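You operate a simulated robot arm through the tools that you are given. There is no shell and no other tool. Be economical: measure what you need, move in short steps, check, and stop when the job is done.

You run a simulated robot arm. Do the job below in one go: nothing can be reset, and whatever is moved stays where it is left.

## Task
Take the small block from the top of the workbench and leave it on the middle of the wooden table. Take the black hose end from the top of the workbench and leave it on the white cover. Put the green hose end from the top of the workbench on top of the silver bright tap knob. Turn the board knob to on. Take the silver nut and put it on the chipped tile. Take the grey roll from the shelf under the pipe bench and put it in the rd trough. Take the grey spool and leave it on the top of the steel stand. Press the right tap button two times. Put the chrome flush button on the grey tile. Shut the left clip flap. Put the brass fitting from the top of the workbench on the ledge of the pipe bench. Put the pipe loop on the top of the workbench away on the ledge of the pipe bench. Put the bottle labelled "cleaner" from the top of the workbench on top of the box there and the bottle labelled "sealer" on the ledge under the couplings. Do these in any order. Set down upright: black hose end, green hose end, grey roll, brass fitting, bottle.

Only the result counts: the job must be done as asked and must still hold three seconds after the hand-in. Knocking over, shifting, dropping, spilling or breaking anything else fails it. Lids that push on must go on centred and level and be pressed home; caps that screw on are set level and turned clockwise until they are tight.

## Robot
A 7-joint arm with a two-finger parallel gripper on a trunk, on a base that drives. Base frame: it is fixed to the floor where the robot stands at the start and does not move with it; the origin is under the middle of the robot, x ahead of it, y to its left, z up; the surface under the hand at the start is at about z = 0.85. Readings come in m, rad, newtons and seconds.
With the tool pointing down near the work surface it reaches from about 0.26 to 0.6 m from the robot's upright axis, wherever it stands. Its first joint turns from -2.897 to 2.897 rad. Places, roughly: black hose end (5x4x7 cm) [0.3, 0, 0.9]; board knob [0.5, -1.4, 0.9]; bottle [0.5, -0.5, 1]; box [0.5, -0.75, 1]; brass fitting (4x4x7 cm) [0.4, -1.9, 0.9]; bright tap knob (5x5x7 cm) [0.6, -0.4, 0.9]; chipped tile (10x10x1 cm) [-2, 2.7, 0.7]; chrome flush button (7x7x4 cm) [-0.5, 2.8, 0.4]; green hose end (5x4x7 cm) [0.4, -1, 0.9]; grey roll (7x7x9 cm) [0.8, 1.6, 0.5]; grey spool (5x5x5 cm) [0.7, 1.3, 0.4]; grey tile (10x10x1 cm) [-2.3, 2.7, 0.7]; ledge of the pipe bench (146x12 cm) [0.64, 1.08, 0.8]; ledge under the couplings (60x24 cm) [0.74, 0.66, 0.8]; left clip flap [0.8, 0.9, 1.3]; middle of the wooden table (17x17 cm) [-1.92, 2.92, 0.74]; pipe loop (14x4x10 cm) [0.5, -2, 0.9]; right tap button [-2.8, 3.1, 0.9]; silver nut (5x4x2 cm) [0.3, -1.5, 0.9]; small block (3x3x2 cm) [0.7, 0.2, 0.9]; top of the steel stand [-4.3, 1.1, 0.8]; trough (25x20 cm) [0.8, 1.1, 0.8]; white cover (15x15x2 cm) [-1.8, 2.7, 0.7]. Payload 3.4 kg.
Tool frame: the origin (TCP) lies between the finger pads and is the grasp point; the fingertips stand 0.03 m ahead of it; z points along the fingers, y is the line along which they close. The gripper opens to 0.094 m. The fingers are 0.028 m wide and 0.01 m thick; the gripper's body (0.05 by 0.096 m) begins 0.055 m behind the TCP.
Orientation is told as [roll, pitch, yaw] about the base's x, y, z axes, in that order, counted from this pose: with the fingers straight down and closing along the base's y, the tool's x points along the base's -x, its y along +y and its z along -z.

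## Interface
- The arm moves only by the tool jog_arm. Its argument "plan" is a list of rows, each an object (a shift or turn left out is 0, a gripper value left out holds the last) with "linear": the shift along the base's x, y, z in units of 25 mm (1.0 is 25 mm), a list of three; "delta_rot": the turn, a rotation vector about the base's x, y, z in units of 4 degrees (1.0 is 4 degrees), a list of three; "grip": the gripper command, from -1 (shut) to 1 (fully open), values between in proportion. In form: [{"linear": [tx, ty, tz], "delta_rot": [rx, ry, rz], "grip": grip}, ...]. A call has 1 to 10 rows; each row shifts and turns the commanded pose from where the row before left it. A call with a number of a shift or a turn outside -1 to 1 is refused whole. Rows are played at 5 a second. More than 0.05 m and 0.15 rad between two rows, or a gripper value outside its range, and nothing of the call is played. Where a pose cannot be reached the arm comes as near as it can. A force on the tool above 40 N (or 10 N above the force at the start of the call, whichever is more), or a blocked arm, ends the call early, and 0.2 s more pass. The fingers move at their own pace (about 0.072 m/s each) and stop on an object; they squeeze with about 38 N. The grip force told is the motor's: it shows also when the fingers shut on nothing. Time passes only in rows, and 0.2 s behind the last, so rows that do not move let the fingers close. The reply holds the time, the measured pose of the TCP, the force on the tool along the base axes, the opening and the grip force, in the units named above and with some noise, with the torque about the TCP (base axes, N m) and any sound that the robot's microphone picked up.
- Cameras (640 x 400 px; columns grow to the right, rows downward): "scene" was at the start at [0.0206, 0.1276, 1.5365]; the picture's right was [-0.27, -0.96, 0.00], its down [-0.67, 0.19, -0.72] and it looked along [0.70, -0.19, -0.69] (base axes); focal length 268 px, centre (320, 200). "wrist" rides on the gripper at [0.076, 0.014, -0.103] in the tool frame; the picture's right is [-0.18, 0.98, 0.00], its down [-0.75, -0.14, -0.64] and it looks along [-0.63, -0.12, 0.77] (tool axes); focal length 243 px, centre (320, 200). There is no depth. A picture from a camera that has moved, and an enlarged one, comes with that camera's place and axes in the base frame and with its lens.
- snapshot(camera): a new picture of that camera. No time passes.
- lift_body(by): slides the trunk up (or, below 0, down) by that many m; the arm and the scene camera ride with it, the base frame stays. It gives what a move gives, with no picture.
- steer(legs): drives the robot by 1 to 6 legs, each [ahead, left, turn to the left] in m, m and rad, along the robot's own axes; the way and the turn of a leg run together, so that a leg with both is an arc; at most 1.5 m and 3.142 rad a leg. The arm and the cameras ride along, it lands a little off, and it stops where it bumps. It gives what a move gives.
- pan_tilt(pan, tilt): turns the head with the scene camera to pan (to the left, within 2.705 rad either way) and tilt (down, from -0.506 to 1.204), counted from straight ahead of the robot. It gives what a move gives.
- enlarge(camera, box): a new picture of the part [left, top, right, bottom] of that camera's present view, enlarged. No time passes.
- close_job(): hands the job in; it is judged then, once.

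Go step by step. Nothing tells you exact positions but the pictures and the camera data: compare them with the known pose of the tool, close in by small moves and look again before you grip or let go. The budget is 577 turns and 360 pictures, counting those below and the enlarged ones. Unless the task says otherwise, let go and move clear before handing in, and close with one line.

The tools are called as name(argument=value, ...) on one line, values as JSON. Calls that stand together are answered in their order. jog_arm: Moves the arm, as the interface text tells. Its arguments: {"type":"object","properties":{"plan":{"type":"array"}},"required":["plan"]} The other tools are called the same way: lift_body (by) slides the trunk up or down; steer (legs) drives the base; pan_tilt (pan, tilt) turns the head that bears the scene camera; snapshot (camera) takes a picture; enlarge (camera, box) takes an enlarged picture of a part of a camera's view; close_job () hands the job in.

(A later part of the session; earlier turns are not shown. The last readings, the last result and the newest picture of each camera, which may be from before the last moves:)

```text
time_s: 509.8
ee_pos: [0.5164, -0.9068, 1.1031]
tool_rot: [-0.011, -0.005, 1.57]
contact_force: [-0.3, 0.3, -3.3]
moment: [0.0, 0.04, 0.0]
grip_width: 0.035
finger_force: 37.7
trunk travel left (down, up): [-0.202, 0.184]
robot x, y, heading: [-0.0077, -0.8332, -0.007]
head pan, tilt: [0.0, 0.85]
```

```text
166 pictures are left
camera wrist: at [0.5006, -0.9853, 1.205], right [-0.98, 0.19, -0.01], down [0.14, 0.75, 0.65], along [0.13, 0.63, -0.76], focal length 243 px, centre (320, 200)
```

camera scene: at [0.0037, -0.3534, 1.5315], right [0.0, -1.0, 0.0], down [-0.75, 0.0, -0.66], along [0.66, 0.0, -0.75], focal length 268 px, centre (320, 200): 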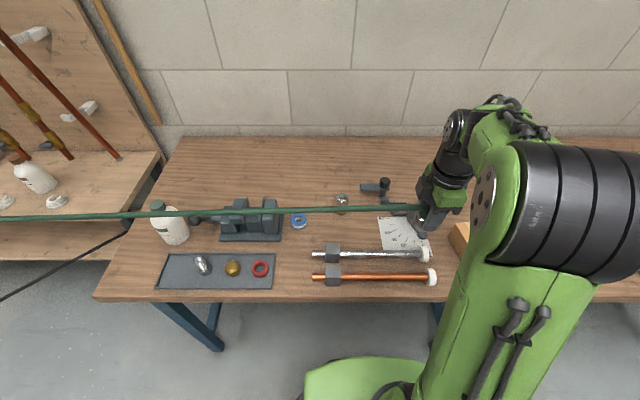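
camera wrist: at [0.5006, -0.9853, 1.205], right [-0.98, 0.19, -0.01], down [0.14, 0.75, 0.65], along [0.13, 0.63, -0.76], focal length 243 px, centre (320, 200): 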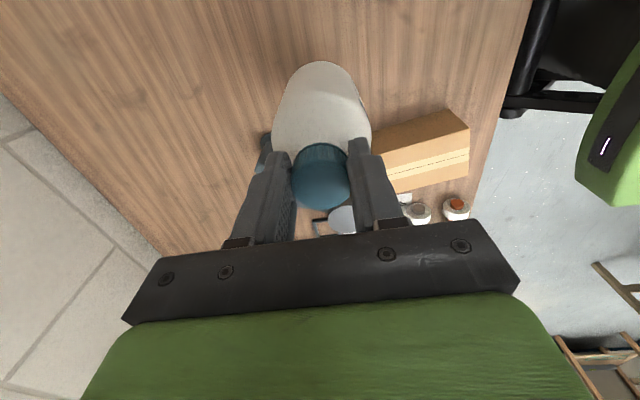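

jog_arm(plan=[{"linear": [-0.9, 1, 0]}, {"linear": [-0.9, 1, 0]}, {"linear": [-0.9, 1, 0]}, {"linear": [-0.9, 1, 0]}, {"linear": [-0.9, 1, 0]}, {}])

snapshot(camera="wrist")

enlarge(camera="scene", box=[280, 150, 440, 290])

```text
time_s: 511.2
ee_pos: [0.4052, -0.7835, 1.1022]
tool_rot: [-0.011, -0.006, 1.568]
contact_force: [0.0, -0.2, -4.0]
moment: [0.0, 0.0, -0.01]
grip_width: 0.035
finger_force: 37.1
trunk travel left (down, up): [-0.202, 0.184]
robot x, y, heading: [-0.0045, -0.8328, -0.003]
head pan, tilt: [0.0, 0.85]
```

```text
165 pictures are left
camera wrist: at [0.3896, -0.8611, 1.2049], right [-0.98, 0.19, -0.01], down [0.14, 0.75, 0.65], along [0.13, 0.63, -0.76], focal length 243 px, centre (320, 200)
```

wrist: 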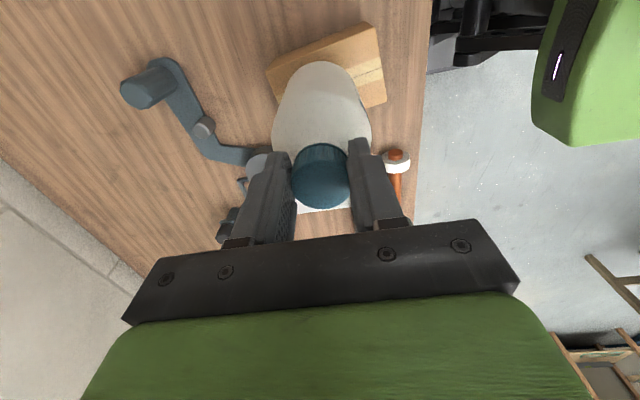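

```text
2.86 times, centred on (360, 220) of scene
camera zoom: at [0.0159, -0.6819, 1.5316], right [0.0, -1.0, 0.0], down [-0.75, 0.0, -0.66], along [0.66, 0.0, -0.75], focal length 766 px, centre (206, 143)
```

zoom: 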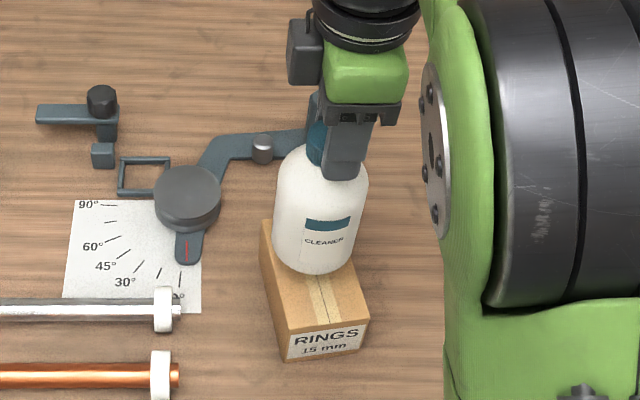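

jog_arm(plan=[{"linear": [0, 0, -0.7]}, {"linear": [0, 0, -0.4]}, {"linear": [0, 0, -0.15]}, {"linear": [0, 0, -0.12]}, {}])

jog_arm(plan=[{"linear": [0, 0, -0.12]}, {"linear": [0, 0, -0.12]}, {}])

```text
time_s: 512.4
ee_pos: [0.4045, -0.7818, 1.0705]
tool_rot: [-0.021, -0.006, 1.567]
contact_force: [5.3, 0.0, 31.1]
moment: [0.19, -0.06, -0.11]
grip_width: 0.0355
finger_force: 37.6
trunk travel left (down, up): [-0.202, 0.184]
robot x, y, heading: [-0.004, -0.8309, 0.001]
head pan, tilt: [0.0, 0.85]
```

```text
time_s: 512.7
ee_pos: [0.4039, -0.7814, 1.071]
tool_rot: [-0.021, -0.004, 1.571]
contact_force: [-3.3, -0.7, 12.7]
moment: [-0.04, 0.92, 0.04]
grip_width: 0.0349
finger_force: 38.4
trunk travel left (down, up): [-0.202, 0.184]
robot x, y, heading: [-0.0055, -0.8301, -0.004]
head pan, tilt: [0.0, 0.85]
stopped in row 1: the force on the tool passed its limit at 44 N (the readings are from after the stop); the commanded pose is now the measured one
```

jog_arm(plan=[{"linear": [0, 0, 0.04]}, {}])

enlarge(camera="scene", box=[280, 150, 440, 290])

```text
time_s: 513.3
ee_pos: [0.4051, -0.7828, 1.0692]
tool_rot: [-0.02, -0.004, 1.568]
contact_force: [-2.4, -0.9, 3.8]
moment: [-0.12, 0.51, 0.03]
grip_width: 0.0348
finger_force: 37.9
trunk travel left (down, up): [-0.202, 0.184]
robot x, y, heading: [-0.0041, -0.8318, -0.004]
head pan, tilt: [0.0, 0.85]
```

```text
2.86 times, centred on (360, 220) of scene
camera zoom: at [0.0142, -0.6816, 1.5316], right [0.0, -1.0, 0.0], down [-0.75, 0.0, -0.66], along [0.66, 0.0, -0.75], focal length 766 px, centre (206, 143)
```

zoom: 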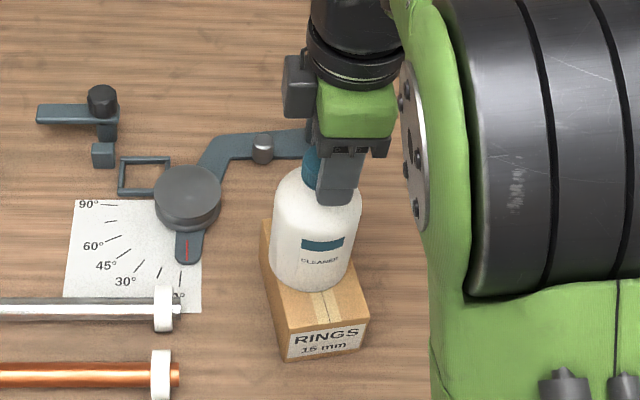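

jog_arm(plan=[{"grip": -0.1}, {"grip": 0.1}, {"grip": 0.5}, {"grip": 1}, {}, {"linear": [0, 0, 0.5]}, {"linear": [0, 0, 1]}, {"linear": [0, 0, 1]}, {"linear": [0, 0, 1]}, {"linear": [0, 0, 1]}])

jog_arm(plan=[{"linear": [0, -1, 0]}, {"linear": [0, -1, 0]}, {"linear": [0, -1, 0]}, {"linear": [0, -1, 0]}, {"linear": [0, -1, 0]}, {"linear": [0, -1, 0]}])

enlarge(camera="scene", box=[260, 130, 420, 270])

```text
time_s: 515.5
ee_pos: [0.4051, -0.7821, 1.1838]
tool_rot: [-0.02, -0.005, 1.568]
contact_force: [0.0, 0.1, -0.5]
moment: [0.01, 0.01, 0.0]
grip_width: 0.094
finger_force: 0.1
trunk travel left (down, up): [-0.202, 0.184]
robot x, y, heading: [-0.0031, -0.8344, -0.0]
head pan, tilt: [0.0, 0.85]
```

```text
time_s: 516.9
ee_pos: [0.405, -0.9322, 1.1817]
tool_rot: [-0.02, -0.006, 1.569]
contact_force: [-0.2, 1.1, 0.3]
moment: [0.04, 0.01, 0.0]
grip_width: 0.0941
finger_force: 0.1
trunk travel left (down, up): [-0.202, 0.184]
robot x, y, heading: [-0.004, -0.8301, -0.003]
head pan, tilt: [0.0, 0.85]
```

```text
2.86 times, centred on (340, 200) of scene
camera zoom: at [0.0149, -0.6823, 1.5317], right [0.0, -1.0, 0.0], down [-0.75, 0.0, -0.66], along [0.66, 0.0, -0.75], focal length 766 px, centre (263, 200)
```

zoom: 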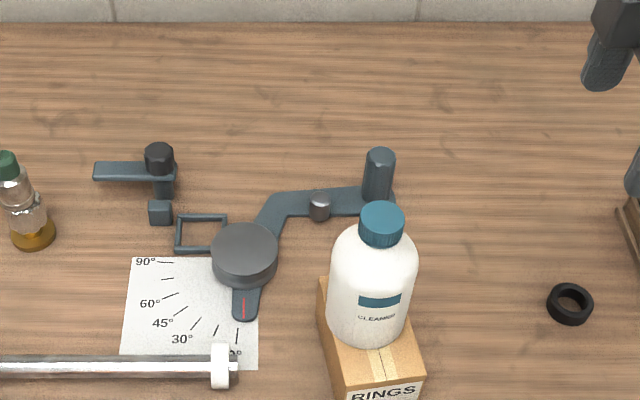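

Cleaner is on the box. Now I move right to view the board knob, nut, brass fitting and pipe loop.

steer(legs=[[-0.1, -0.6, 0]])

pan_tilt(pan=-0.3, tilt=0.8)

snapshot(camera="scene")

snapshot(camera="wrist")

```text
time_s: 520.4
ee_pos: [0.304, -1.5335, 1.1822]
tool_rot: [-0.019, -0.006, 1.574]
contact_force: [-0.2, 0.2, 0.5]
moment: [0.01, -0.02, 0.03]
grip_width: 0.094
finger_force: 0.1
trunk travel left (down, up): [-0.202, 0.184]
robot x, y, heading: [-0.1082, -1.4289, 0.001]
head pan, tilt: [0.0, 0.85]
```

```text
time_s: 521.2
ee_pos: [0.3039, -1.532, 1.183]
tool_rot: [-0.02, -0.005, 1.572]
contact_force: [-0.5, 0.2, 0.0]
moment: [-0.03, -0.01, -0.02]
grip_width: 0.094
finger_force: 0.1
trunk travel left (down, up): [-0.202, 0.184]
robot x, y, heading: [-0.1069, -1.4373, -0.002]
head pan, tilt: [-0.3, 0.799]
```

```text
161 pictures are left
camera scene: at [-0.088, -1.3069, 1.5356], right [-0.3, -0.96, 0.0], down [-0.68, 0.21, -0.7], along [0.67, -0.21, -0.72], focal length 268 px, centre (320, 200)
```

scene: 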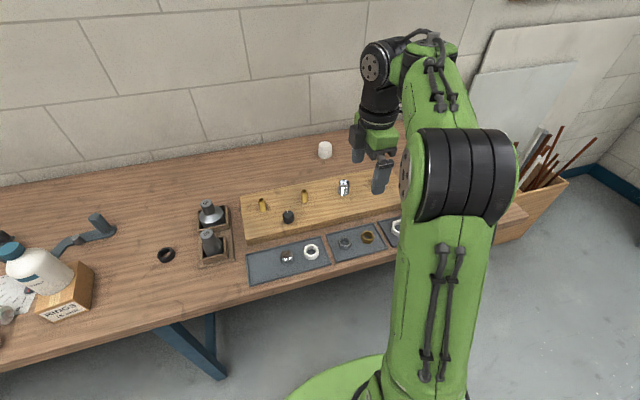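

```text
160 pictures are left
camera wrist: at [0.2881, -1.6111, 1.2842], right [-0.98, 0.18, -0.02], down [0.13, 0.75, 0.65], along [0.13, 0.64, -0.76], focal length 243 px, centre (320, 200)
```

wrist: 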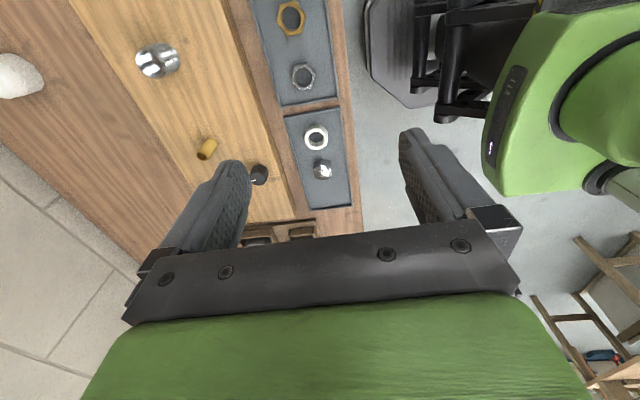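

enlarge(camera="scene", box=[190, 130, 420, 300])

enlarge(camera="wrist", box=[100, 0, 360, 240])

```text
2.35 times, centred on (305, 215) of scene
camera zoom: at [-0.088, -1.3069, 1.5356], right [-0.3, -0.96, 0.0], down [-0.68, 0.21, -0.7], along [0.67, -0.21, -0.72], focal length 631 px, centre (355, 165)
```

zoom: 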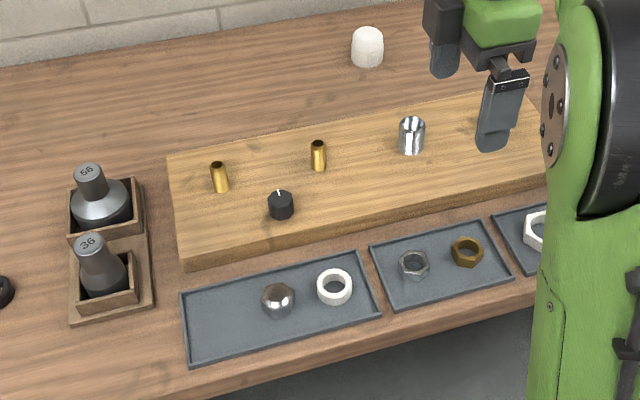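

```text
1.67 times, centred on (230, 120) of wrist
camera zoom: at [0.2881, -1.6111, 1.2842], right [-0.98, 0.18, -0.02], down [0.13, 0.75, 0.65], along [0.13, 0.64, -0.76], focal length 404 px, centre (470, 333)
```

zoom: 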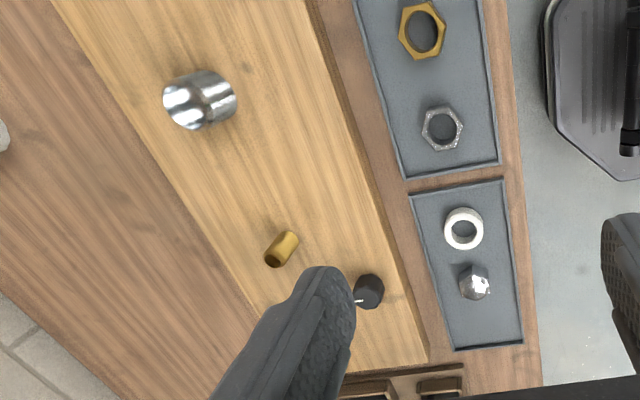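

enlarge(camera="scene", box=[255, 180, 325, 240])

enlarge(camera="wrist", box=[230, 130, 290, 210])

```text
6.67 times, centred on (290, 210) of scene
camera zoom: at [-0.088, -1.3069, 1.5356], right [-0.3, -0.96, 0.0], down [-0.68, 0.21, -0.7], along [0.67, -0.21, -0.72], focal length 1787 px, centre (520, 133)
```

zoom: 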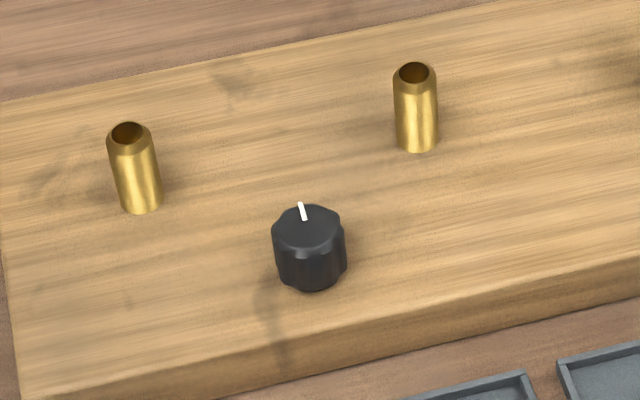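

```text
5.00 times, centred on (260, 170) of wrist
camera zoom: at [0.2881, -1.6111, 1.2842], right [-0.98, 0.18, -0.02], down [0.13, 0.75, 0.65], along [0.13, 0.64, -0.76], focal length 1213 px, centre (620, 350)
```

zoom: 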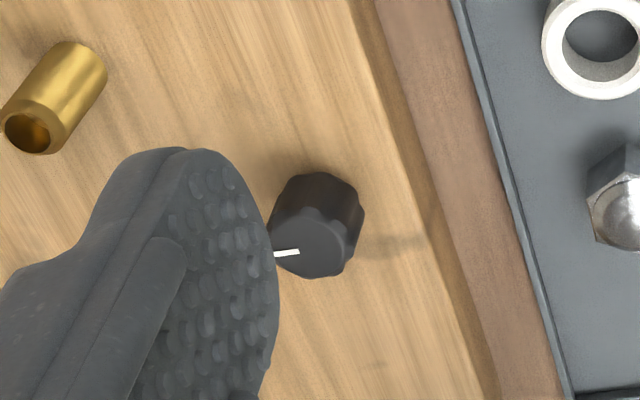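

The knob's pointer faces away from the robot. I position the gripper over it (about (0.457, -1.376)).

steer(legs=[[0.08, 0.06, 0]])

jog_arm(plan=[{"linear": [0.8, 1, -1], "grip": 0.3}, {"linear": [0.8, 1, -1]}, {"linear": [0.8, 1, -1]}, {"linear": [0.5, 0.8, -1]}, {"linear": [0, 0, -1]}, {"linear": [0, 0, -1]}])

snapshot(camera="wrist")

enlarge(camera="scene", box=[220, 130, 400, 270])

```text
time_s: 522.3
ee_pos: [0.3845, -1.4716, 1.1812]
tool_rot: [-0.016, -0.006, 1.573]
contact_force: [0.2, 0.2, 0.3]
moment: [-0.05, 0.05, 0.0]
grip_width: 0.0939
finger_force: 0.1
trunk travel left (down, up): [-0.202, 0.184]
robot x, y, heading: [-0.0276, -1.3675, -0.003]
head pan, tilt: [-0.3, 0.799]
```

```text
time_s: 523.7
ee_pos: [0.4565, -1.3752, 1.0308]
tool_rot: [-0.018, -0.004, 1.574]
contact_force: [0.0, -0.3, 0.5]
moment: [0.02, -0.04, -0.02]
grip_width: 0.0612
finger_force: 0.0
trunk travel left (down, up): [-0.202, 0.184]
robot x, y, heading: [-0.0267, -1.3722, -0.002]
head pan, tilt: [-0.3, 0.799]
```

```text
155 pictures are left
camera wrist: at [0.4401, -1.4539, 1.1332], right [-0.98, 0.18, -0.02], down [0.13, 0.75, 0.65], along [0.13, 0.64, -0.76], focal length 243 px, centre (320, 200)
```

wrist: 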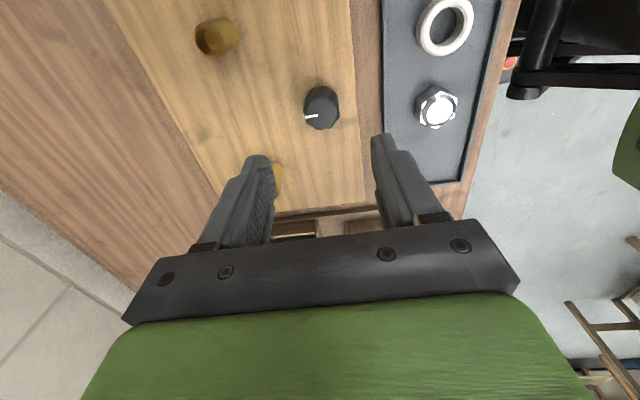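

```text
2.86 times, centred on (310, 200) of scene
camera zoom: at [-0.0078, -1.2461, 1.5356], right [-0.3, -0.95, 0.0], down [-0.68, 0.21, -0.7], along [0.67, -0.21, -0.72], focal length 766 px, centre (349, 200)
```

zoom: 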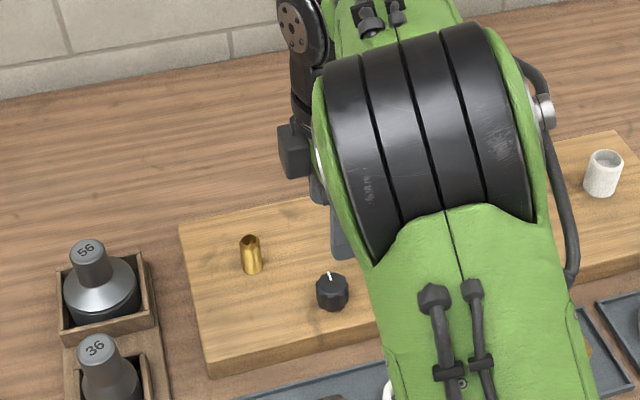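

jog_arm(plan=[{"linear": [0.05, 0.08, -1]}, {"linear": [0, 0, -1]}, {"linear": [0, 0, -1]}, {"linear": [0, 0, -0.8]}, {}])

snapshot(camera="wrist")

```text
time_s: 524.9
ee_pos: [0.4567, -1.374, 0.9361]
tool_rot: [-0.018, -0.006, 1.571]
contact_force: [-0.4, -0.7, -0.2]
moment: [-0.02, 0.01, -0.04]
grip_width: 0.0613
finger_force: 0.0
trunk travel left (down, up): [-0.202, 0.184]
robot x, y, heading: [-0.0275, -1.3725, 0.0]
head pan, tilt: [-0.3, 0.799]
```

```text
153 pictures are left
camera wrist: at [0.4412, -1.4535, 1.0381], right [-0.98, 0.18, -0.02], down [0.13, 0.75, 0.65], along [0.13, 0.64, -0.76], focal length 243 px, centre (320, 200)
```

wrist: 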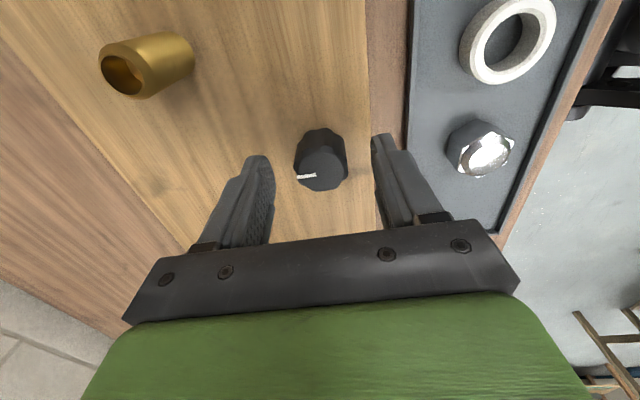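

jog_arm(plan=[{"grip": -1, "linear": [0, 0, -0.1]}, {}, {}, {}])

jog_arm(plan=[{"delta_rot": [0, 0, -0.7]}, {"delta_rot": [0, 0, -0.7]}, {"delta_rot": [0, 0, -0.7]}, {"delta_rot": [0, 0, -0.7]}])

enlarge(camera="wrist", box=[260, 100, 380, 220])

```text
time_s: 525.9
ee_pos: [0.457, -1.3755, 0.9334]
tool_rot: [-0.02, -0.005, 1.573]
contact_force: [1.7, 0.8, 5.0]
moment: [-0.05, 0.55, -0.02]
grip_width: 0.0322
finger_force: 45.1
trunk travel left (down, up): [-0.202, 0.184]
robot x, y, heading: [-0.0256, -1.3686, -0.0]
head pan, tilt: [-0.3, 0.799]
```

```text
time_s: 526.9
ee_pos: [0.4577, -1.3755, 0.9345]
tool_rot: [-0.016, -0.005, 1.376]
contact_force: [-3.2, 1.1, -0.1]
moment: [0.31, 0.39, 0.03]
grip_width: 0.0319
finger_force: 45.4
trunk travel left (down, up): [-0.202, 0.184]
robot x, y, heading: [-0.0264, -1.3717, -0.004]
head pan, tilt: [-0.3, 0.799]
```

```text
3.33 times, centred on (320, 160) of wrist
camera zoom: at [0.426, -1.4488, 1.0365], right [-0.93, 0.37, -0.02], down [0.27, 0.71, 0.65], along [0.25, 0.6, -0.76], focal length 809 px, centre (320, 333)
```

zoom: 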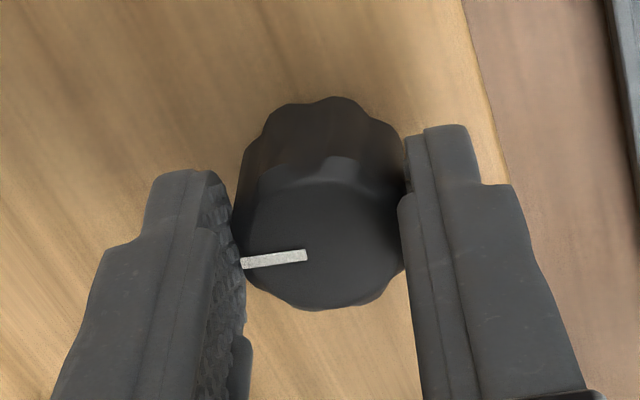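

The knob turns with the gripper clockwise. I keep turning and listen.

jog_arm(plan=[{"delta_rot": [0, 0, -1]}, {"delta_rot": [0, 0, -1]}, {"delta_rot": [0, 0, -1]}, {"delta_rot": [0, 0, -1]}, {"delta_rot": [0, 0, -1]}, {"delta_rot": [0, 0, -1]}])

jog_arm(plan=[{"delta_rot": [0, 0, -1]}, {"delta_rot": [0, 0, -1]}, {"delta_rot": [0, 0, -1]}, {"delta_rot": [0, 0, -1]}, {"delta_rot": [0, 0, -1]}, {"delta_rot": [0, 0, -1]}])

enlarge(camera="wrist", box=[260, 100, 380, 220])

```text
time_s: 528.3
ee_pos: [0.4555, -1.3736, 0.9345]
tool_rot: [-0.016, -0.006, 0.959]
contact_force: [-16.5, 4.2, -9.2]
moment: [1.12, 0.23, 0.04]
grip_width: 0.0319
finger_force: 45.3
trunk travel left (down, up): [-0.202, 0.184]
robot x, y, heading: [-0.0268, -1.3711, -0.008]
head pan, tilt: [-0.3, 0.799]
```

```text
time_s: 529.7
ee_pos: [0.4538, -1.3732, 0.934]
tool_rot: [-0.016, -0.004, 0.539]
contact_force: [-22.8, 13.4, -13.3]
moment: [1.18, 0.25, 0.09]
grip_width: 0.0322
finger_force: 45.4
trunk travel left (down, up): [-0.202, 0.184]
robot x, y, heading: [-0.0237, -1.3701, -0.001]
head pan, tilt: [-0.3, 0.799]
```

```text
3.33 times, centred on (320, 160) of wrist
camera zoom: at [0.3806, -1.4002, 1.0368], right [-0.35, 0.94, -0.02], down [0.71, 0.27, 0.65], along [0.61, 0.21, -0.76], focal length 809 px, centre (320, 333)
```

zoom: 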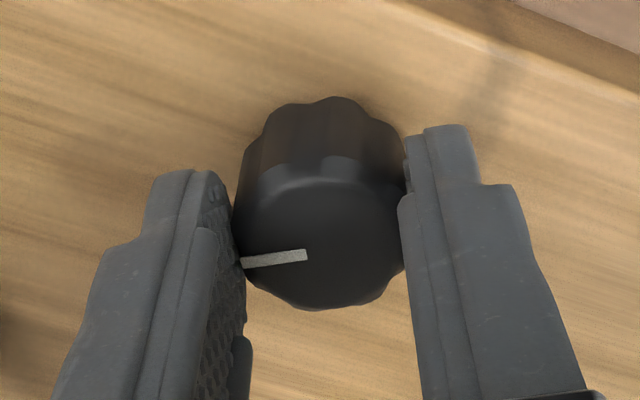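

jog_arm(plan=[{"linear": [-0.12, 0.05, -0.03], "delta_rot": [0, 0, -0.8]}, {"delta_rot": [0, 0, -1]}, {"delta_rot": [0, 0, -1]}, {"delta_rot": [0, 0, -1]}])

jog_arm(plan=[{"delta_rot": [0, 0, -1]}, {"delta_rot": [0, 0, -1]}, {"delta_rot": [0, 0, -1]}, {"delta_rot": [0, 0, -1]}])

enlarge(camera="wrist", box=[260, 100, 380, 220])

```text
time_s: 530.7
ee_pos: [0.4534, -1.3731, 0.9329]
tool_rot: [-0.02, -0.006, 0.275]
contact_force: [-8.5, 14.7, -0.3]
moment: [0.57, 1.54, 0.08]
grip_width: 0.0322
finger_force: 44.9
trunk travel left (down, up): [-0.202, 0.184]
robot x, y, heading: [-0.0285, -1.3723, -0.0]
head pan, tilt: [-0.3, 0.799]
```

```text
time_s: 531.7
ee_pos: [0.4537, -1.3712, 0.9341]
tool_rot: [-0.02, -0.009, -0.004]
contact_force: [-6.0, 16.3, 2.0]
moment: [0.68, 0.09, 0.32]
grip_width: 0.0321
finger_force: 44.4
trunk travel left (down, up): [-0.202, 0.184]
robot x, y, heading: [-0.0297, -1.3725, 0.003]
head pan, tilt: [-0.3, 0.799]
```

```text
3.33 times, centred on (320, 160) of wrist
camera zoom: at [0.377, -1.3562, 1.0363], right [0.19, 0.98, -0.02], down [0.75, -0.13, 0.65], along [0.64, -0.13, -0.76], focal length 809 px, centre (320, 333)
```

zoom: 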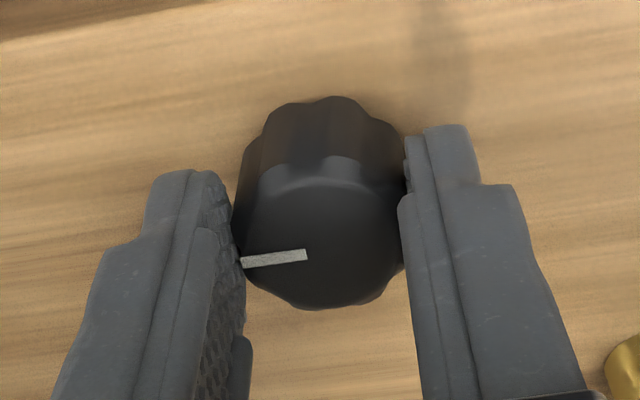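

jog_arm(plan=[{"delta_rot": [0, 0, -0.7]}, {"delta_rot": [0, 0, -0.7]}, {"delta_rot": [0, 0, -0.7]}])

enlarge(camera="wrist", box=[260, 100, 380, 220])

```text
time_s: 532.5
ee_pos: [0.4537, -1.3706, 0.9342]
tool_rot: [-0.018, -0.006, -0.147]
contact_force: [-4.3, 18.3, 4.9]
moment: [1.01, 0.29, 0.81]
grip_width: 0.0325
finger_force: 44.8
trunk travel left (down, up): [-0.202, 0.184]
robot x, y, heading: [-0.0262, -1.3698, -0.004]
head pan, tilt: [-0.3, 0.799]
```

```text
3.33 times, centred on (320, 160) of wrist
camera zoom: at [0.3802, -1.3448, 1.0363], right [0.33, 0.94, -0.02], down [0.72, -0.24, 0.65], along [0.61, -0.22, -0.76], focal length 809 px, centre (320, 333)
```

zoom: 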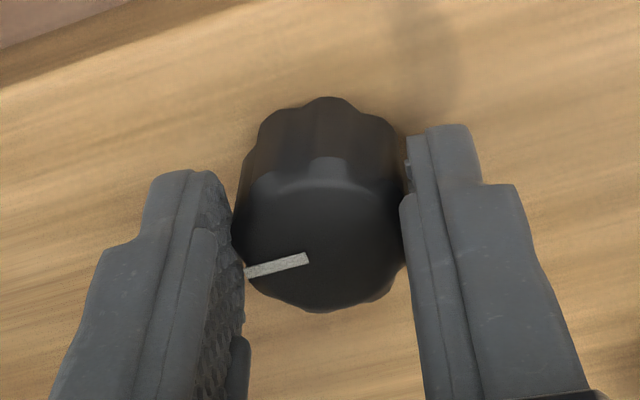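

The torque shows an end stop about 90° clockwise: that's the on position. I open and rise.

jog_arm(plan=[{"grip": 0.3}, {"grip": 0.3}, {}, {"linear": [0, 0, 0.6]}, {"linear": [0, 0, 1]}, {"linear": [0, 0, 1]}, {"linear": [0, 0, 1]}, {"linear": [0, 0, 1]}])

snapshot(camera="wrist")

```text
time_s: 534.3
ee_pos: [0.4538, -1.3752, 1.0487]
tool_rot: [-0.02, -0.005, -0.152]
contact_force: [0.2, 0.0, 0.7]
moment: [0.0, 0.02, -0.02]
grip_width: 0.0611
finger_force: 0.1
trunk travel left (down, up): [-0.202, 0.184]
robot x, y, heading: [-0.0264, -1.3677, -0.004]
head pan, tilt: [-0.3, 0.799]
```

```text
148 pictures are left
camera wrist: at [0.3804, -1.3488, 1.1512], right [0.33, 0.94, -0.02], down [0.72, -0.24, 0.65], along [0.61, -0.23, -0.76], focal length 243 px, centre (320, 200)
```

wrist: 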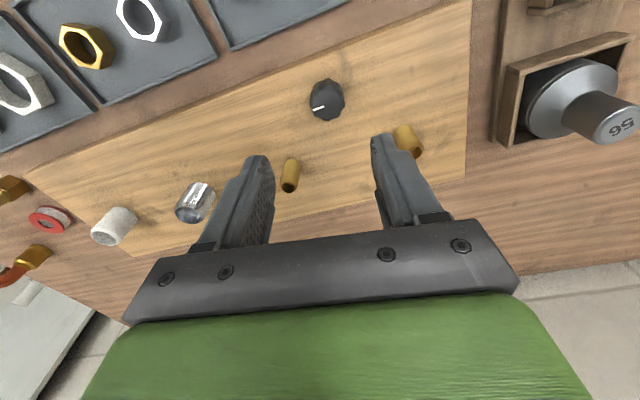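

enlarge(camera="wrist", box=[270, 50, 400, 150])

enlarge(camera="scene", box=[270, 190, 330, 240])

```text
4.00 times, centred on (335, 100) of wrist
camera zoom: at [0.3804, -1.3488, 1.1512], right [0.33, 0.94, -0.02], down [0.72, -0.24, 0.65], along [0.61, -0.23, -0.76], focal length 970 px, centre (260, 600)
```

zoom: 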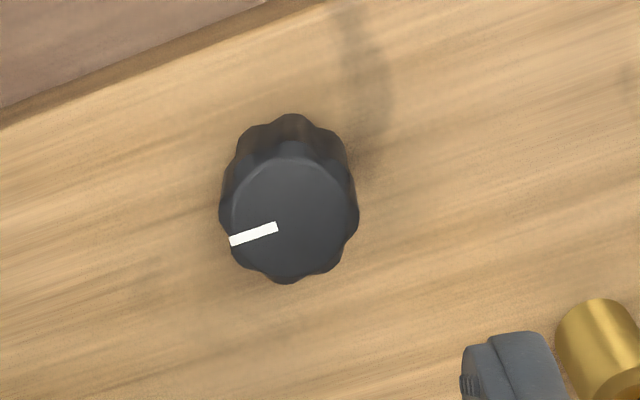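

```text
8.00 times, centred on (300, 215) of scene
camera zoom: at [-0.0087, -1.2464, 1.5356], right [-0.3, -0.95, 0.0], down [-0.68, 0.21, -0.7], along [0.67, -0.21, -0.72], focal length 2144 px, centre (480, 80)
```

zoom: 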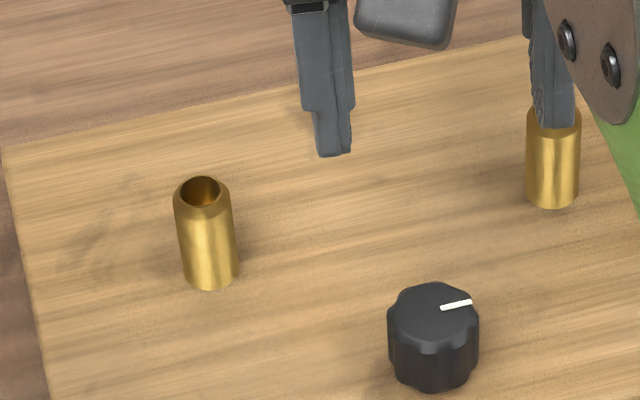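

Knob is on. Next the silver nut: I rotate back to yaw 90° and move over it.

jog_arm(plan=[{"linear": [-0.5, -0.7, 0], "delta_rot": [0, 0, 1], "grip": 0.6}, {"linear": [-0.5, -0.7, 0], "delta_rot": [0, 0, 1]}, {"linear": [-0.5, -0.7, 0], "delta_rot": [0, 0, 1]}, {"linear": [-0.5, -0.7, 0], "delta_rot": [0, 0, 1]}, {"linear": [-0.5, -0.7, 0], "delta_rot": [0, 0, 1]}, {"linear": [-0.5, -0.7, 0], "delta_rot": [0, 0, 1]}, {"linear": [-0.5, -0.7, 0], "delta_rot": [0, 0, 1]}, {"linear": [-0.5, -0.7, 0], "delta_rot": [0, 0, 1]}, {"delta_rot": [0, 0, 1]}, {"delta_rot": [0, 0, 1]}])

jog_arm(plan=[{"delta_rot": [0, 0, 1]}, {"delta_rot": [0, 0, 1]}, {"delta_rot": [0, 0, 1]}, {"delta_rot": [0, 0, 1]}, {"delta_rot": [0, 0, 1]}, {"delta_rot": [0, 0, 1]}, {"delta_rot": [0, 0, 1]}, {"delta_rot": [0, 0, 1]}, {"delta_rot": [0, 0, 1]}, {"delta_rot": [0, 0, 1]}])

jog_arm(plan=[{"delta_rot": [0, 0, 1]}, {"delta_rot": [0, 0, 1]}, {"delta_rot": [0, 0, 1]}, {"delta_rot": [0, 0, 1]}, {"delta_rot": [0, 0, 0.65]}])

snapshot(camera="wrist")

snapshot(camera="scene")

```text
time_s: 536.5
ee_pos: [0.3534, -1.515, 1.0491]
tool_rot: [-0.019, -0.005, 0.547]
contact_force: [-0.1, 0.1, 0.2]
moment: [-0.03, -0.01, 0.01]
grip_width: 0.0753
finger_force: 0.0
trunk travel left (down, up): [-0.202, 0.184]
robot x, y, heading: [-0.0266, -1.3734, -0.001]
head pan, tilt: [-0.3, 0.799]
```

```text
time_s: 538.7
ee_pos: [0.3543, -1.5134, 1.0488]
tool_rot: [-0.02, -0.005, 1.244]
contact_force: [-0.2, -0.3, -0.5]
moment: [0.04, -0.01, -0.02]
grip_width: 0.0752
finger_force: 0.1
trunk travel left (down, up): [-0.202, 0.184]
robot x, y, heading: [-0.0264, -1.378, 0.0]
head pan, tilt: [-0.3, 0.799]
```

```text
time_s: 539.9
ee_pos: [0.3536, -1.5153, 1.0489]
tool_rot: [-0.019, -0.006, 1.57]
contact_force: [-0.3, -0.8, -0.4]
moment: [0.01, -0.01, 0.02]
grip_width: 0.0753
finger_force: 0.0
trunk travel left (down, up): [-0.202, 0.184]
robot x, y, heading: [-0.0254, -1.3731, -0.001]
head pan, tilt: [-0.3, 0.799]
```

```text
145 pictures are left
camera wrist: at [0.3381, -1.5926, 1.1507], right [-0.98, 0.18, -0.02], down [0.13, 0.75, 0.65], along [0.13, 0.64, -0.76], focal length 243 px, centre (320, 200)
```

wrist: 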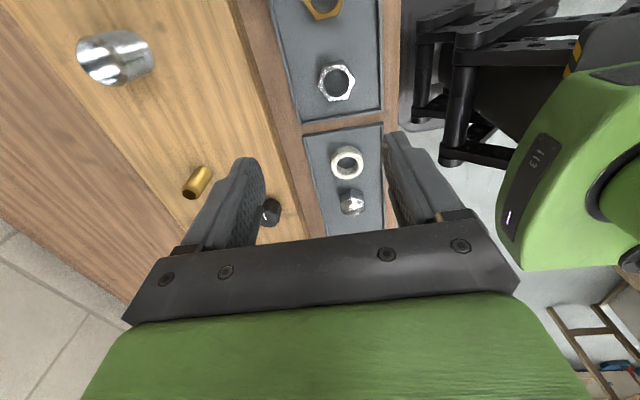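

```text
144 pictures are left
camera scene: at [-0.0084, -1.2465, 1.5356], right [-0.3, -0.95, 0.0], down [-0.68, 0.21, -0.7], along [0.67, -0.21, -0.72], focal length 268 px, centre (320, 200)
```

scene: 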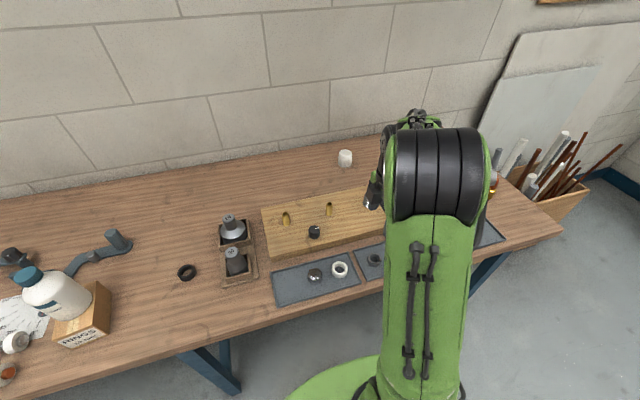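

jog_arm(plan=[{"linear": [-0.6, 0, -1]}, {"linear": [0, 0, -1]}, {"linear": [0, 0, -1]}, {"linear": [0, 0, -1]}, {"linear": [0, 0, -0.5]}, {}])

snapshot(camera="wrist")

```text
time_s: 541.3
ee_pos: [0.3385, -1.5147, 0.9367]
tool_rot: [-0.019, -0.006, 1.569]
contact_force: [0.2, 0.5, -0.6]
moment: [0.0, -0.03, -0.03]
grip_width: 0.0751
finger_force: 0.1
trunk travel left (down, up): [-0.202, 0.184]
robot x, y, heading: [-0.0264, -1.369, 0.002]
head pan, tilt: [-0.3, 0.799]
```

```text
143 pictures are left
camera wrist: at [0.3229, -1.5929, 1.0381], right [-0.98, 0.19, -0.02], down [0.13, 0.75, 0.65], along [0.13, 0.64, -0.76], focal length 243 px, centre (320, 200)
```

wrist: 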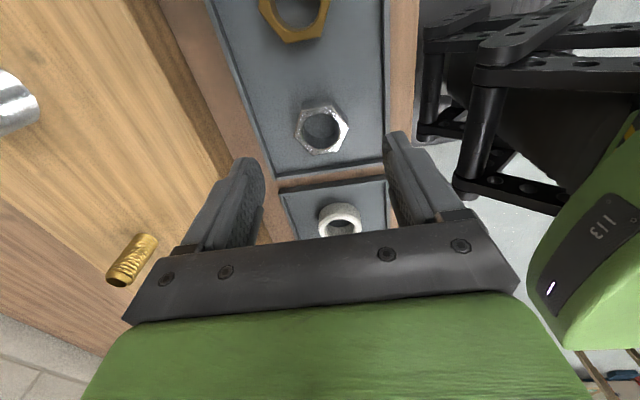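

jog_arm(plan=[{"grip": 0.12}, {}, {"linear": [0, 0, -1]}, {"linear": [0, 0, -0.75]}, {}])

enlarge(camera="wrist", box=[220, 80, 420, 240])

```text
time_s: 542.5
ee_pos: [0.339, -1.5134, 0.8937]
tool_rot: [-0.021, -0.006, 1.57]
contact_force: [0.3, -0.1, -0.2]
moment: [-0.02, 0.02, -0.03]
grip_width: 0.0527
finger_force: 0.1
trunk travel left (down, up): [-0.202, 0.184]
robot x, y, heading: [-0.0278, -1.3722, 0.001]
head pan, tilt: [-0.3, 0.799]
```

```text
2.50 times, centred on (320, 160) of wrist
camera zoom: at [0.3231, -1.5928, 0.9947], right [-0.98, 0.19, -0.02], down [0.13, 0.75, 0.65], along [0.13, 0.64, -0.76], focal length 606 px, centre (320, 300)
```

zoom: 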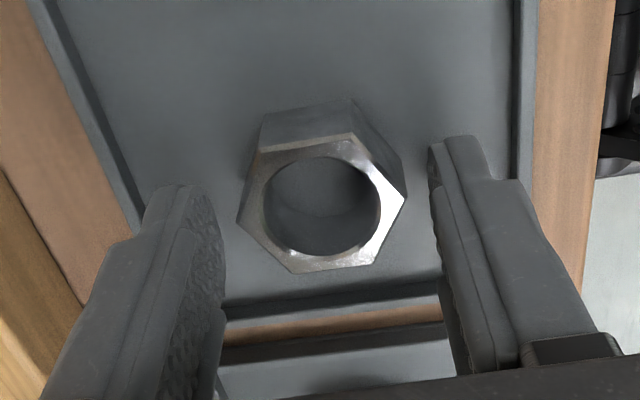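

jog_arm(plan=[{"delta_rot": [0, 0, -1]}, {"delta_rot": [0, 0, -1]}, {"delta_rot": [0, 0, -1]}, {"delta_rot": [0, 0, -1]}, {"delta_rot": [0, 0, -1]}, {"delta_rot": [0, 0, -0.8]}, {"linear": [0, -0.05, -0.1]}, {}])

enlarge(camera="wrist", box=[220, 80, 420, 240])

```text
time_s: 544.3
ee_pos: [0.3394, -1.5156, 0.8909]
tool_rot: [-0.022, -0.006, 1.165]
contact_force: [1.1, 0.7, 0.6]
moment: [-0.04, 0.01, 0.01]
grip_width: 0.0526
finger_force: 0.1
trunk travel left (down, up): [-0.202, 0.184]
robot x, y, heading: [-0.0274, -1.3721, -0.001]
head pan, tilt: [-0.3, 0.799]
```

```text
2.50 times, centred on (320, 160) of wrist
camera zoom: at [0.2946, -1.581, 0.992], right [-0.83, 0.56, -0.02], down [0.42, 0.64, 0.65], along [0.37, 0.53, -0.76], focal length 606 px, centre (320, 300)
```

zoom: 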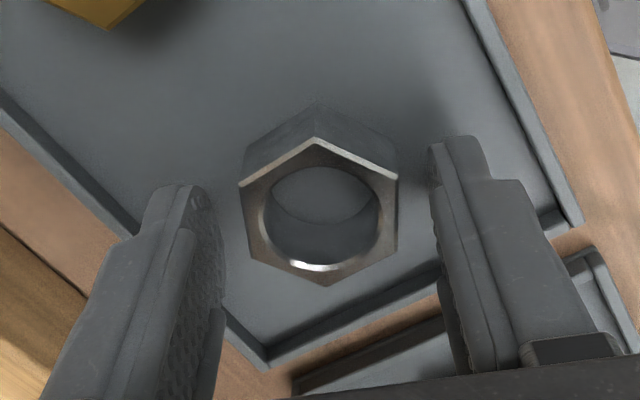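

Flats are now parallel to the fingers. Gripping.

jog_arm(plan=[{"grip": -1}, {}, {}, {}])

jog_arm(plan=[{"linear": [0, 0, 0.6]}, {"linear": [0, 0, 1]}, {"linear": [0, 0, 1]}, {"linear": [0, 0, 1]}, {"linear": [0, 0, 1]}, {"linear": [0, 0, 1]}, {"linear": [0, 0, 1]}])

enlarge(camera="wrist", box=[220, 80, 420, 240])

```text
time_s: 545.3
ee_pos: [0.3391, -1.5159, 0.8905]
tool_rot: [-0.019, -0.004, 1.165]
contact_force: [0.4, -0.9, 0.7]
moment: [-0.03, 0.01, 0.01]
grip_width: 0.0354
finger_force: 38.2
trunk travel left (down, up): [-0.202, 0.184]
robot x, y, heading: [-0.029, -1.3701, -0.003]
head pan, tilt: [-0.3, 0.799]
```

```text
time_s: 546.9
ee_pos: [0.338, -1.5156, 1.0549]
tool_rot: [-0.018, -0.005, 1.165]
contact_force: [-0.9, -0.1, -0.5]
moment: [-0.03, 0.03, -0.01]
grip_width: 0.0351
finger_force: 37.9
trunk travel left (down, up): [-0.202, 0.184]
robot x, y, heading: [-0.0283, -1.3727, -0.004]
head pan, tilt: [-0.3, 0.799]
```

```text
2.50 times, centred on (320, 160) of wrist
camera zoom: at [0.2936, -1.5809, 1.1575], right [-0.83, 0.56, -0.02], down [0.42, 0.64, 0.65], along [0.37, 0.53, -0.76], focal length 606 px, centre (320, 300)
```

zoom: 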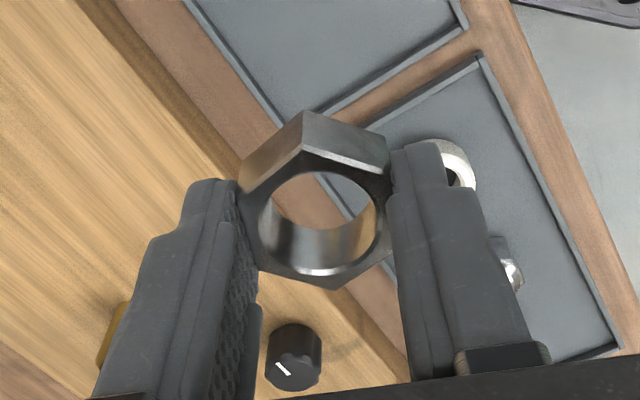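

Nut held. I carry it to the chipped tile.

jog_arm(plan=[{"linear": [1, 0.6, 0.5]}, {"linear": [1, 0.6, 0.5]}, {"linear": [1, 0.6, 0]}, {"linear": [1, 0.6, 0]}])

steer(legs=[[-0.35, 0, 0], [0, 1.5, 0], [0, 1.5, 0], [-1.45, 0, 0], [-0.3, 0, 0], [0, 0, 1.57]])

pan_tilt(pan=0.0, tilt=0.8)

enlarge(camera="scene", box=[250, 80, 450, 210])

```text
time_s: 547.9
ee_pos: [0.4411, -1.4553, 1.0797]
tool_rot: [-0.018, -0.005, 1.162]
contact_force: [0.5, 0.0, -0.6]
moment: [-0.01, -0.01, 0.02]
grip_width: 0.0354
finger_force: 38.6
trunk travel left (down, up): [-0.202, 0.184]
robot x, y, heading: [-0.0257, -1.3697, -0.003]
head pan, tilt: [-0.3, 0.799]
```

```text
time_s: 576.4
ee_pos: [-2.0049, 2.1093, 1.0787]
tool_rot: [-0.019, -0.005, 2.709]
contact_force: [0.3, 0.5, -0.4]
moment: [0.02, 0.01, 0.02]
grip_width: 0.0352
finger_force: 38.2
trunk travel left (down, up): [-0.202, 0.184]
robot x, y, heading: [-2.1025, 1.6452, 1.537]
head pan, tilt: [-0.3, 0.799]
```

```text
time_s: 577.2
ee_pos: [-2.0045, 2.1085, 1.079]
tool_rot: [-0.02, -0.005, 2.71]
contact_force: [-1.0, 0.2, -1.1]
moment: [0.01, 0.03, -0.03]
grip_width: 0.0353
finger_force: 38.1
trunk travel left (down, up): [-0.202, 0.184]
robot x, y, heading: [-2.0992, 1.6426, 1.54]
head pan, tilt: [0.0, 0.799]
```

```text
3.08 times, centred on (350, 145) of scene
camera zoom: at [-2.2497, 1.6684, 1.5356], right [1.0, -0.03, 0.0], down [-0.02, -0.72, -0.7], along [0.02, 0.7, -0.72], focal length 825 px, centre (228, 369)
```

zoom: 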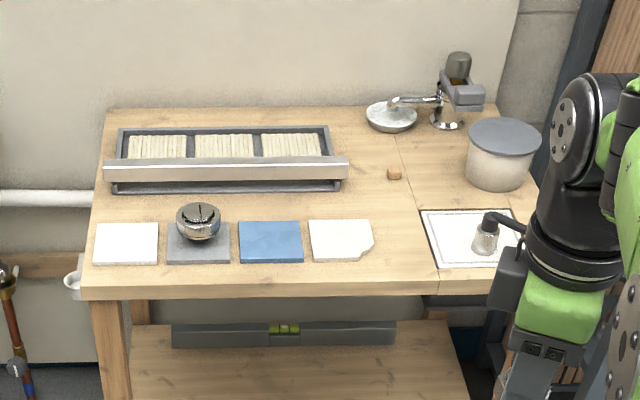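

steer(legs=[[0.595, 0.059, 0]])

jog_arm(plan=[{"linear": [0, 0, -1]}, {"linear": [0, 0, -1]}, {"linear": [0, 0, -1]}, {"linear": [0, 0, -1]}, {"linear": [0, 0, -1]}, {"linear": [0, 0, -1]}, {"linear": [0, 0, -1]}, {"linear": [0, 0, -1]}, {"linear": [0, 0, -0.5]}])

snapshot(camera="wrist")

enlarge(camera="scene", box=[280, 170, 460, 300])

```text
time_s: 580.6
ee_pos: [-2.0472, 2.7051, 1.0797]
tool_rot: [-0.02, -0.005, 2.71]
contact_force: [-0.1, 0.4, -0.5]
moment: [0.0, 0.01, 0.01]
grip_width: 0.0353
finger_force: 38.1
trunk travel left (down, up): [-0.202, 0.184]
robot x, y, heading: [-2.1417, 2.2415, 1.544]
head pan, tilt: [0.0, 0.799]
```

```text
time_s: 582.6
ee_pos: [-2.0461, 2.7055, 0.8655]
tool_rot: [-0.02, -0.004, 2.71]
contact_force: [-0.3, -0.3, -0.7]
moment: [-0.02, -0.03, 0.02]
grip_width: 0.0351
finger_force: 37.8
trunk travel left (down, up): [-0.202, 0.184]
robot x, y, heading: [-2.1409, 2.2432, 1.547]
head pan, tilt: [0.0, 0.799]
```

```text
138 pictures are left
camera wrist: at [-1.9843, 2.6572, 0.9679], right [-0.58, -0.82, -0.02], down [-0.63, 0.43, 0.65], along [-0.52, 0.39, -0.76], focal length 243 px, centre (320, 200)
```

wrist: 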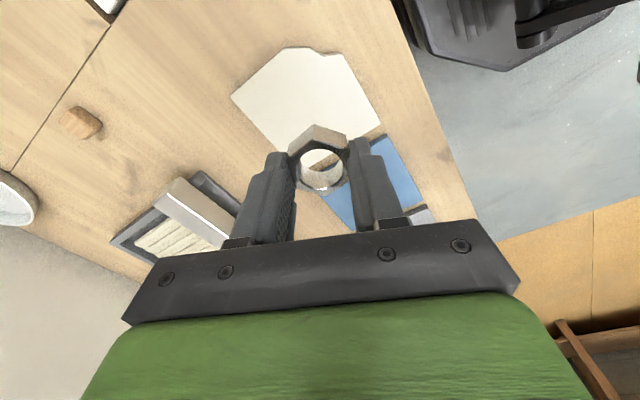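

```text
3.08 times, centred on (370, 235) of scene
camera zoom: at [-2.2929, 2.264, 1.5356], right [1.0, -0.03, 0.0], down [-0.02, -0.72, -0.7], along [0.02, 0.7, -0.72], focal length 825 px, centre (166, 92)
```

zoom: 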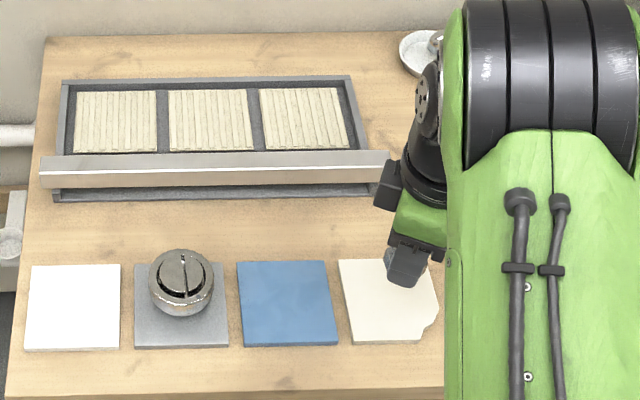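

jog_arm(plan=[{"linear": [0.3, 0, -1]}, {"linear": [0, 0, -1]}, {"linear": [0, 0, -0.6]}, {"linear": [0, 0, -0.2]}, {"linear": [0, 0, -0.15]}, {"linear": [0, 0, -0.12]}, {"linear": [0, 0, -0.12]}])

```text
time_s: 584.2
ee_pos: [-2.041, 2.7037, 0.7881]
tool_rot: [-0.021, -0.005, 2.711]
contact_force: [-0.2, -0.6, 8.1]
moment: [-0.18, 0.06, 0.04]
grip_width: 0.0348
finger_force: 38.4
trunk travel left (down, up): [-0.202, 0.184]
robot x, y, heading: [-2.1426, 2.2439, 1.547]
head pan, tilt: [0.0, 0.799]
```

jog_arm(plan=[{"grip": 0}, {"grip": 0.3}, {}, {"linear": [0, 0, 0.6]}, {"linear": [0, 0, 1]}, {"linear": [0, 0, 1]}, {"linear": [0, 0, 1]}, {"linear": [0, 0, 1]}, {"linear": [0, 0, 1]}, {"linear": [0, 0, 1]}])

snapshot(camera="wrist")

```text
time_s: 586.4
ee_pos: [-2.0392, 2.7038, 0.9528]
tool_rot: [-0.018, -0.006, 2.71]
contact_force: [0.0, 0.0, 0.3]
moment: [0.0, -0.02, 0.05]
grip_width: 0.0611
finger_force: 0.0
trunk travel left (down, up): [-0.202, 0.184]
robot x, y, heading: [-2.1451, 2.2446, 1.548]
head pan, tilt: [0.0, 0.799]
```

```text
136 pictures are left
camera wrist: at [-1.9778, 2.6557, 1.0546], right [-0.58, -0.82, -0.02], down [-0.63, 0.43, 0.65], along [-0.52, 0.39, -0.76], focal length 243 px, centre (320, 200)
```

wrist: 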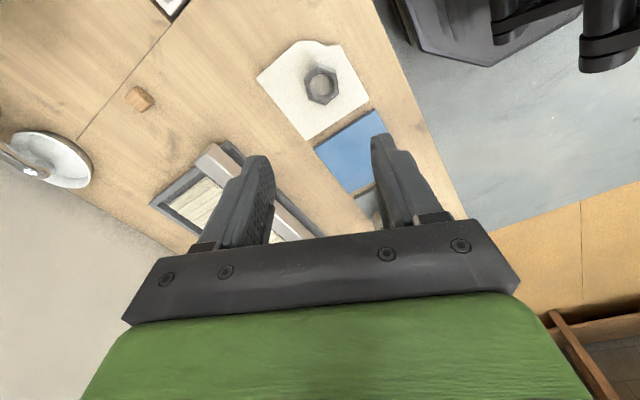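

Nut placed. Now to the right end of the workbench for the brass fitting and pipe loop.

steer(legs=[[-0.6, 0, 0], [0, 0, -1.55], [1.5, 0, 0], [0.1, -1.2, 0], [0, -1.3, 0], [0, -0.9, 0]])

pan_tilt(pan=0.0, tilt=0.7)

snapshot(camera="scene")

```text
time_s: 616.8
ee_pos: [-0.1148, -1.869, 0.9522]
tool_rot: [-0.02, -0.005, 1.155]
contact_force: [0.3, -1.0, -0.2]
moment: [0.05, 0.01, -0.05]
grip_width: 0.0612
finger_force: 0.1
trunk travel left (down, up): [-0.202, 0.184]
robot x, y, heading: [-0.5818, -1.775, -0.012]
head pan, tilt: [0.0, 0.799]
```

```text
time_s: 617.5
ee_pos: [-0.1153, -1.8682, 0.9526]
tool_rot: [-0.02, -0.006, 1.154]
contact_force: [0.5, 0.7, 0.5]
moment: [0.0, 0.02, 0.02]
grip_width: 0.061
finger_force: 0.1
trunk travel left (down, up): [-0.202, 0.184]
robot x, y, heading: [-0.579, -1.7749, -0.011]
head pan, tilt: [0.0, 0.7]
```

```text
135 pictures are left
camera scene: at [-0.5504, -1.6234, 1.5438], right [-0.01, -1.0, 0.0], down [-0.64, 0.01, -0.76], along [0.76, -0.01, -0.64], focal length 268 px, centre (320, 200)
```

scene: 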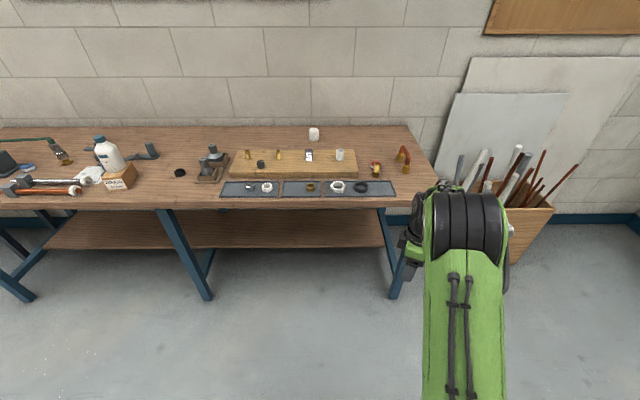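

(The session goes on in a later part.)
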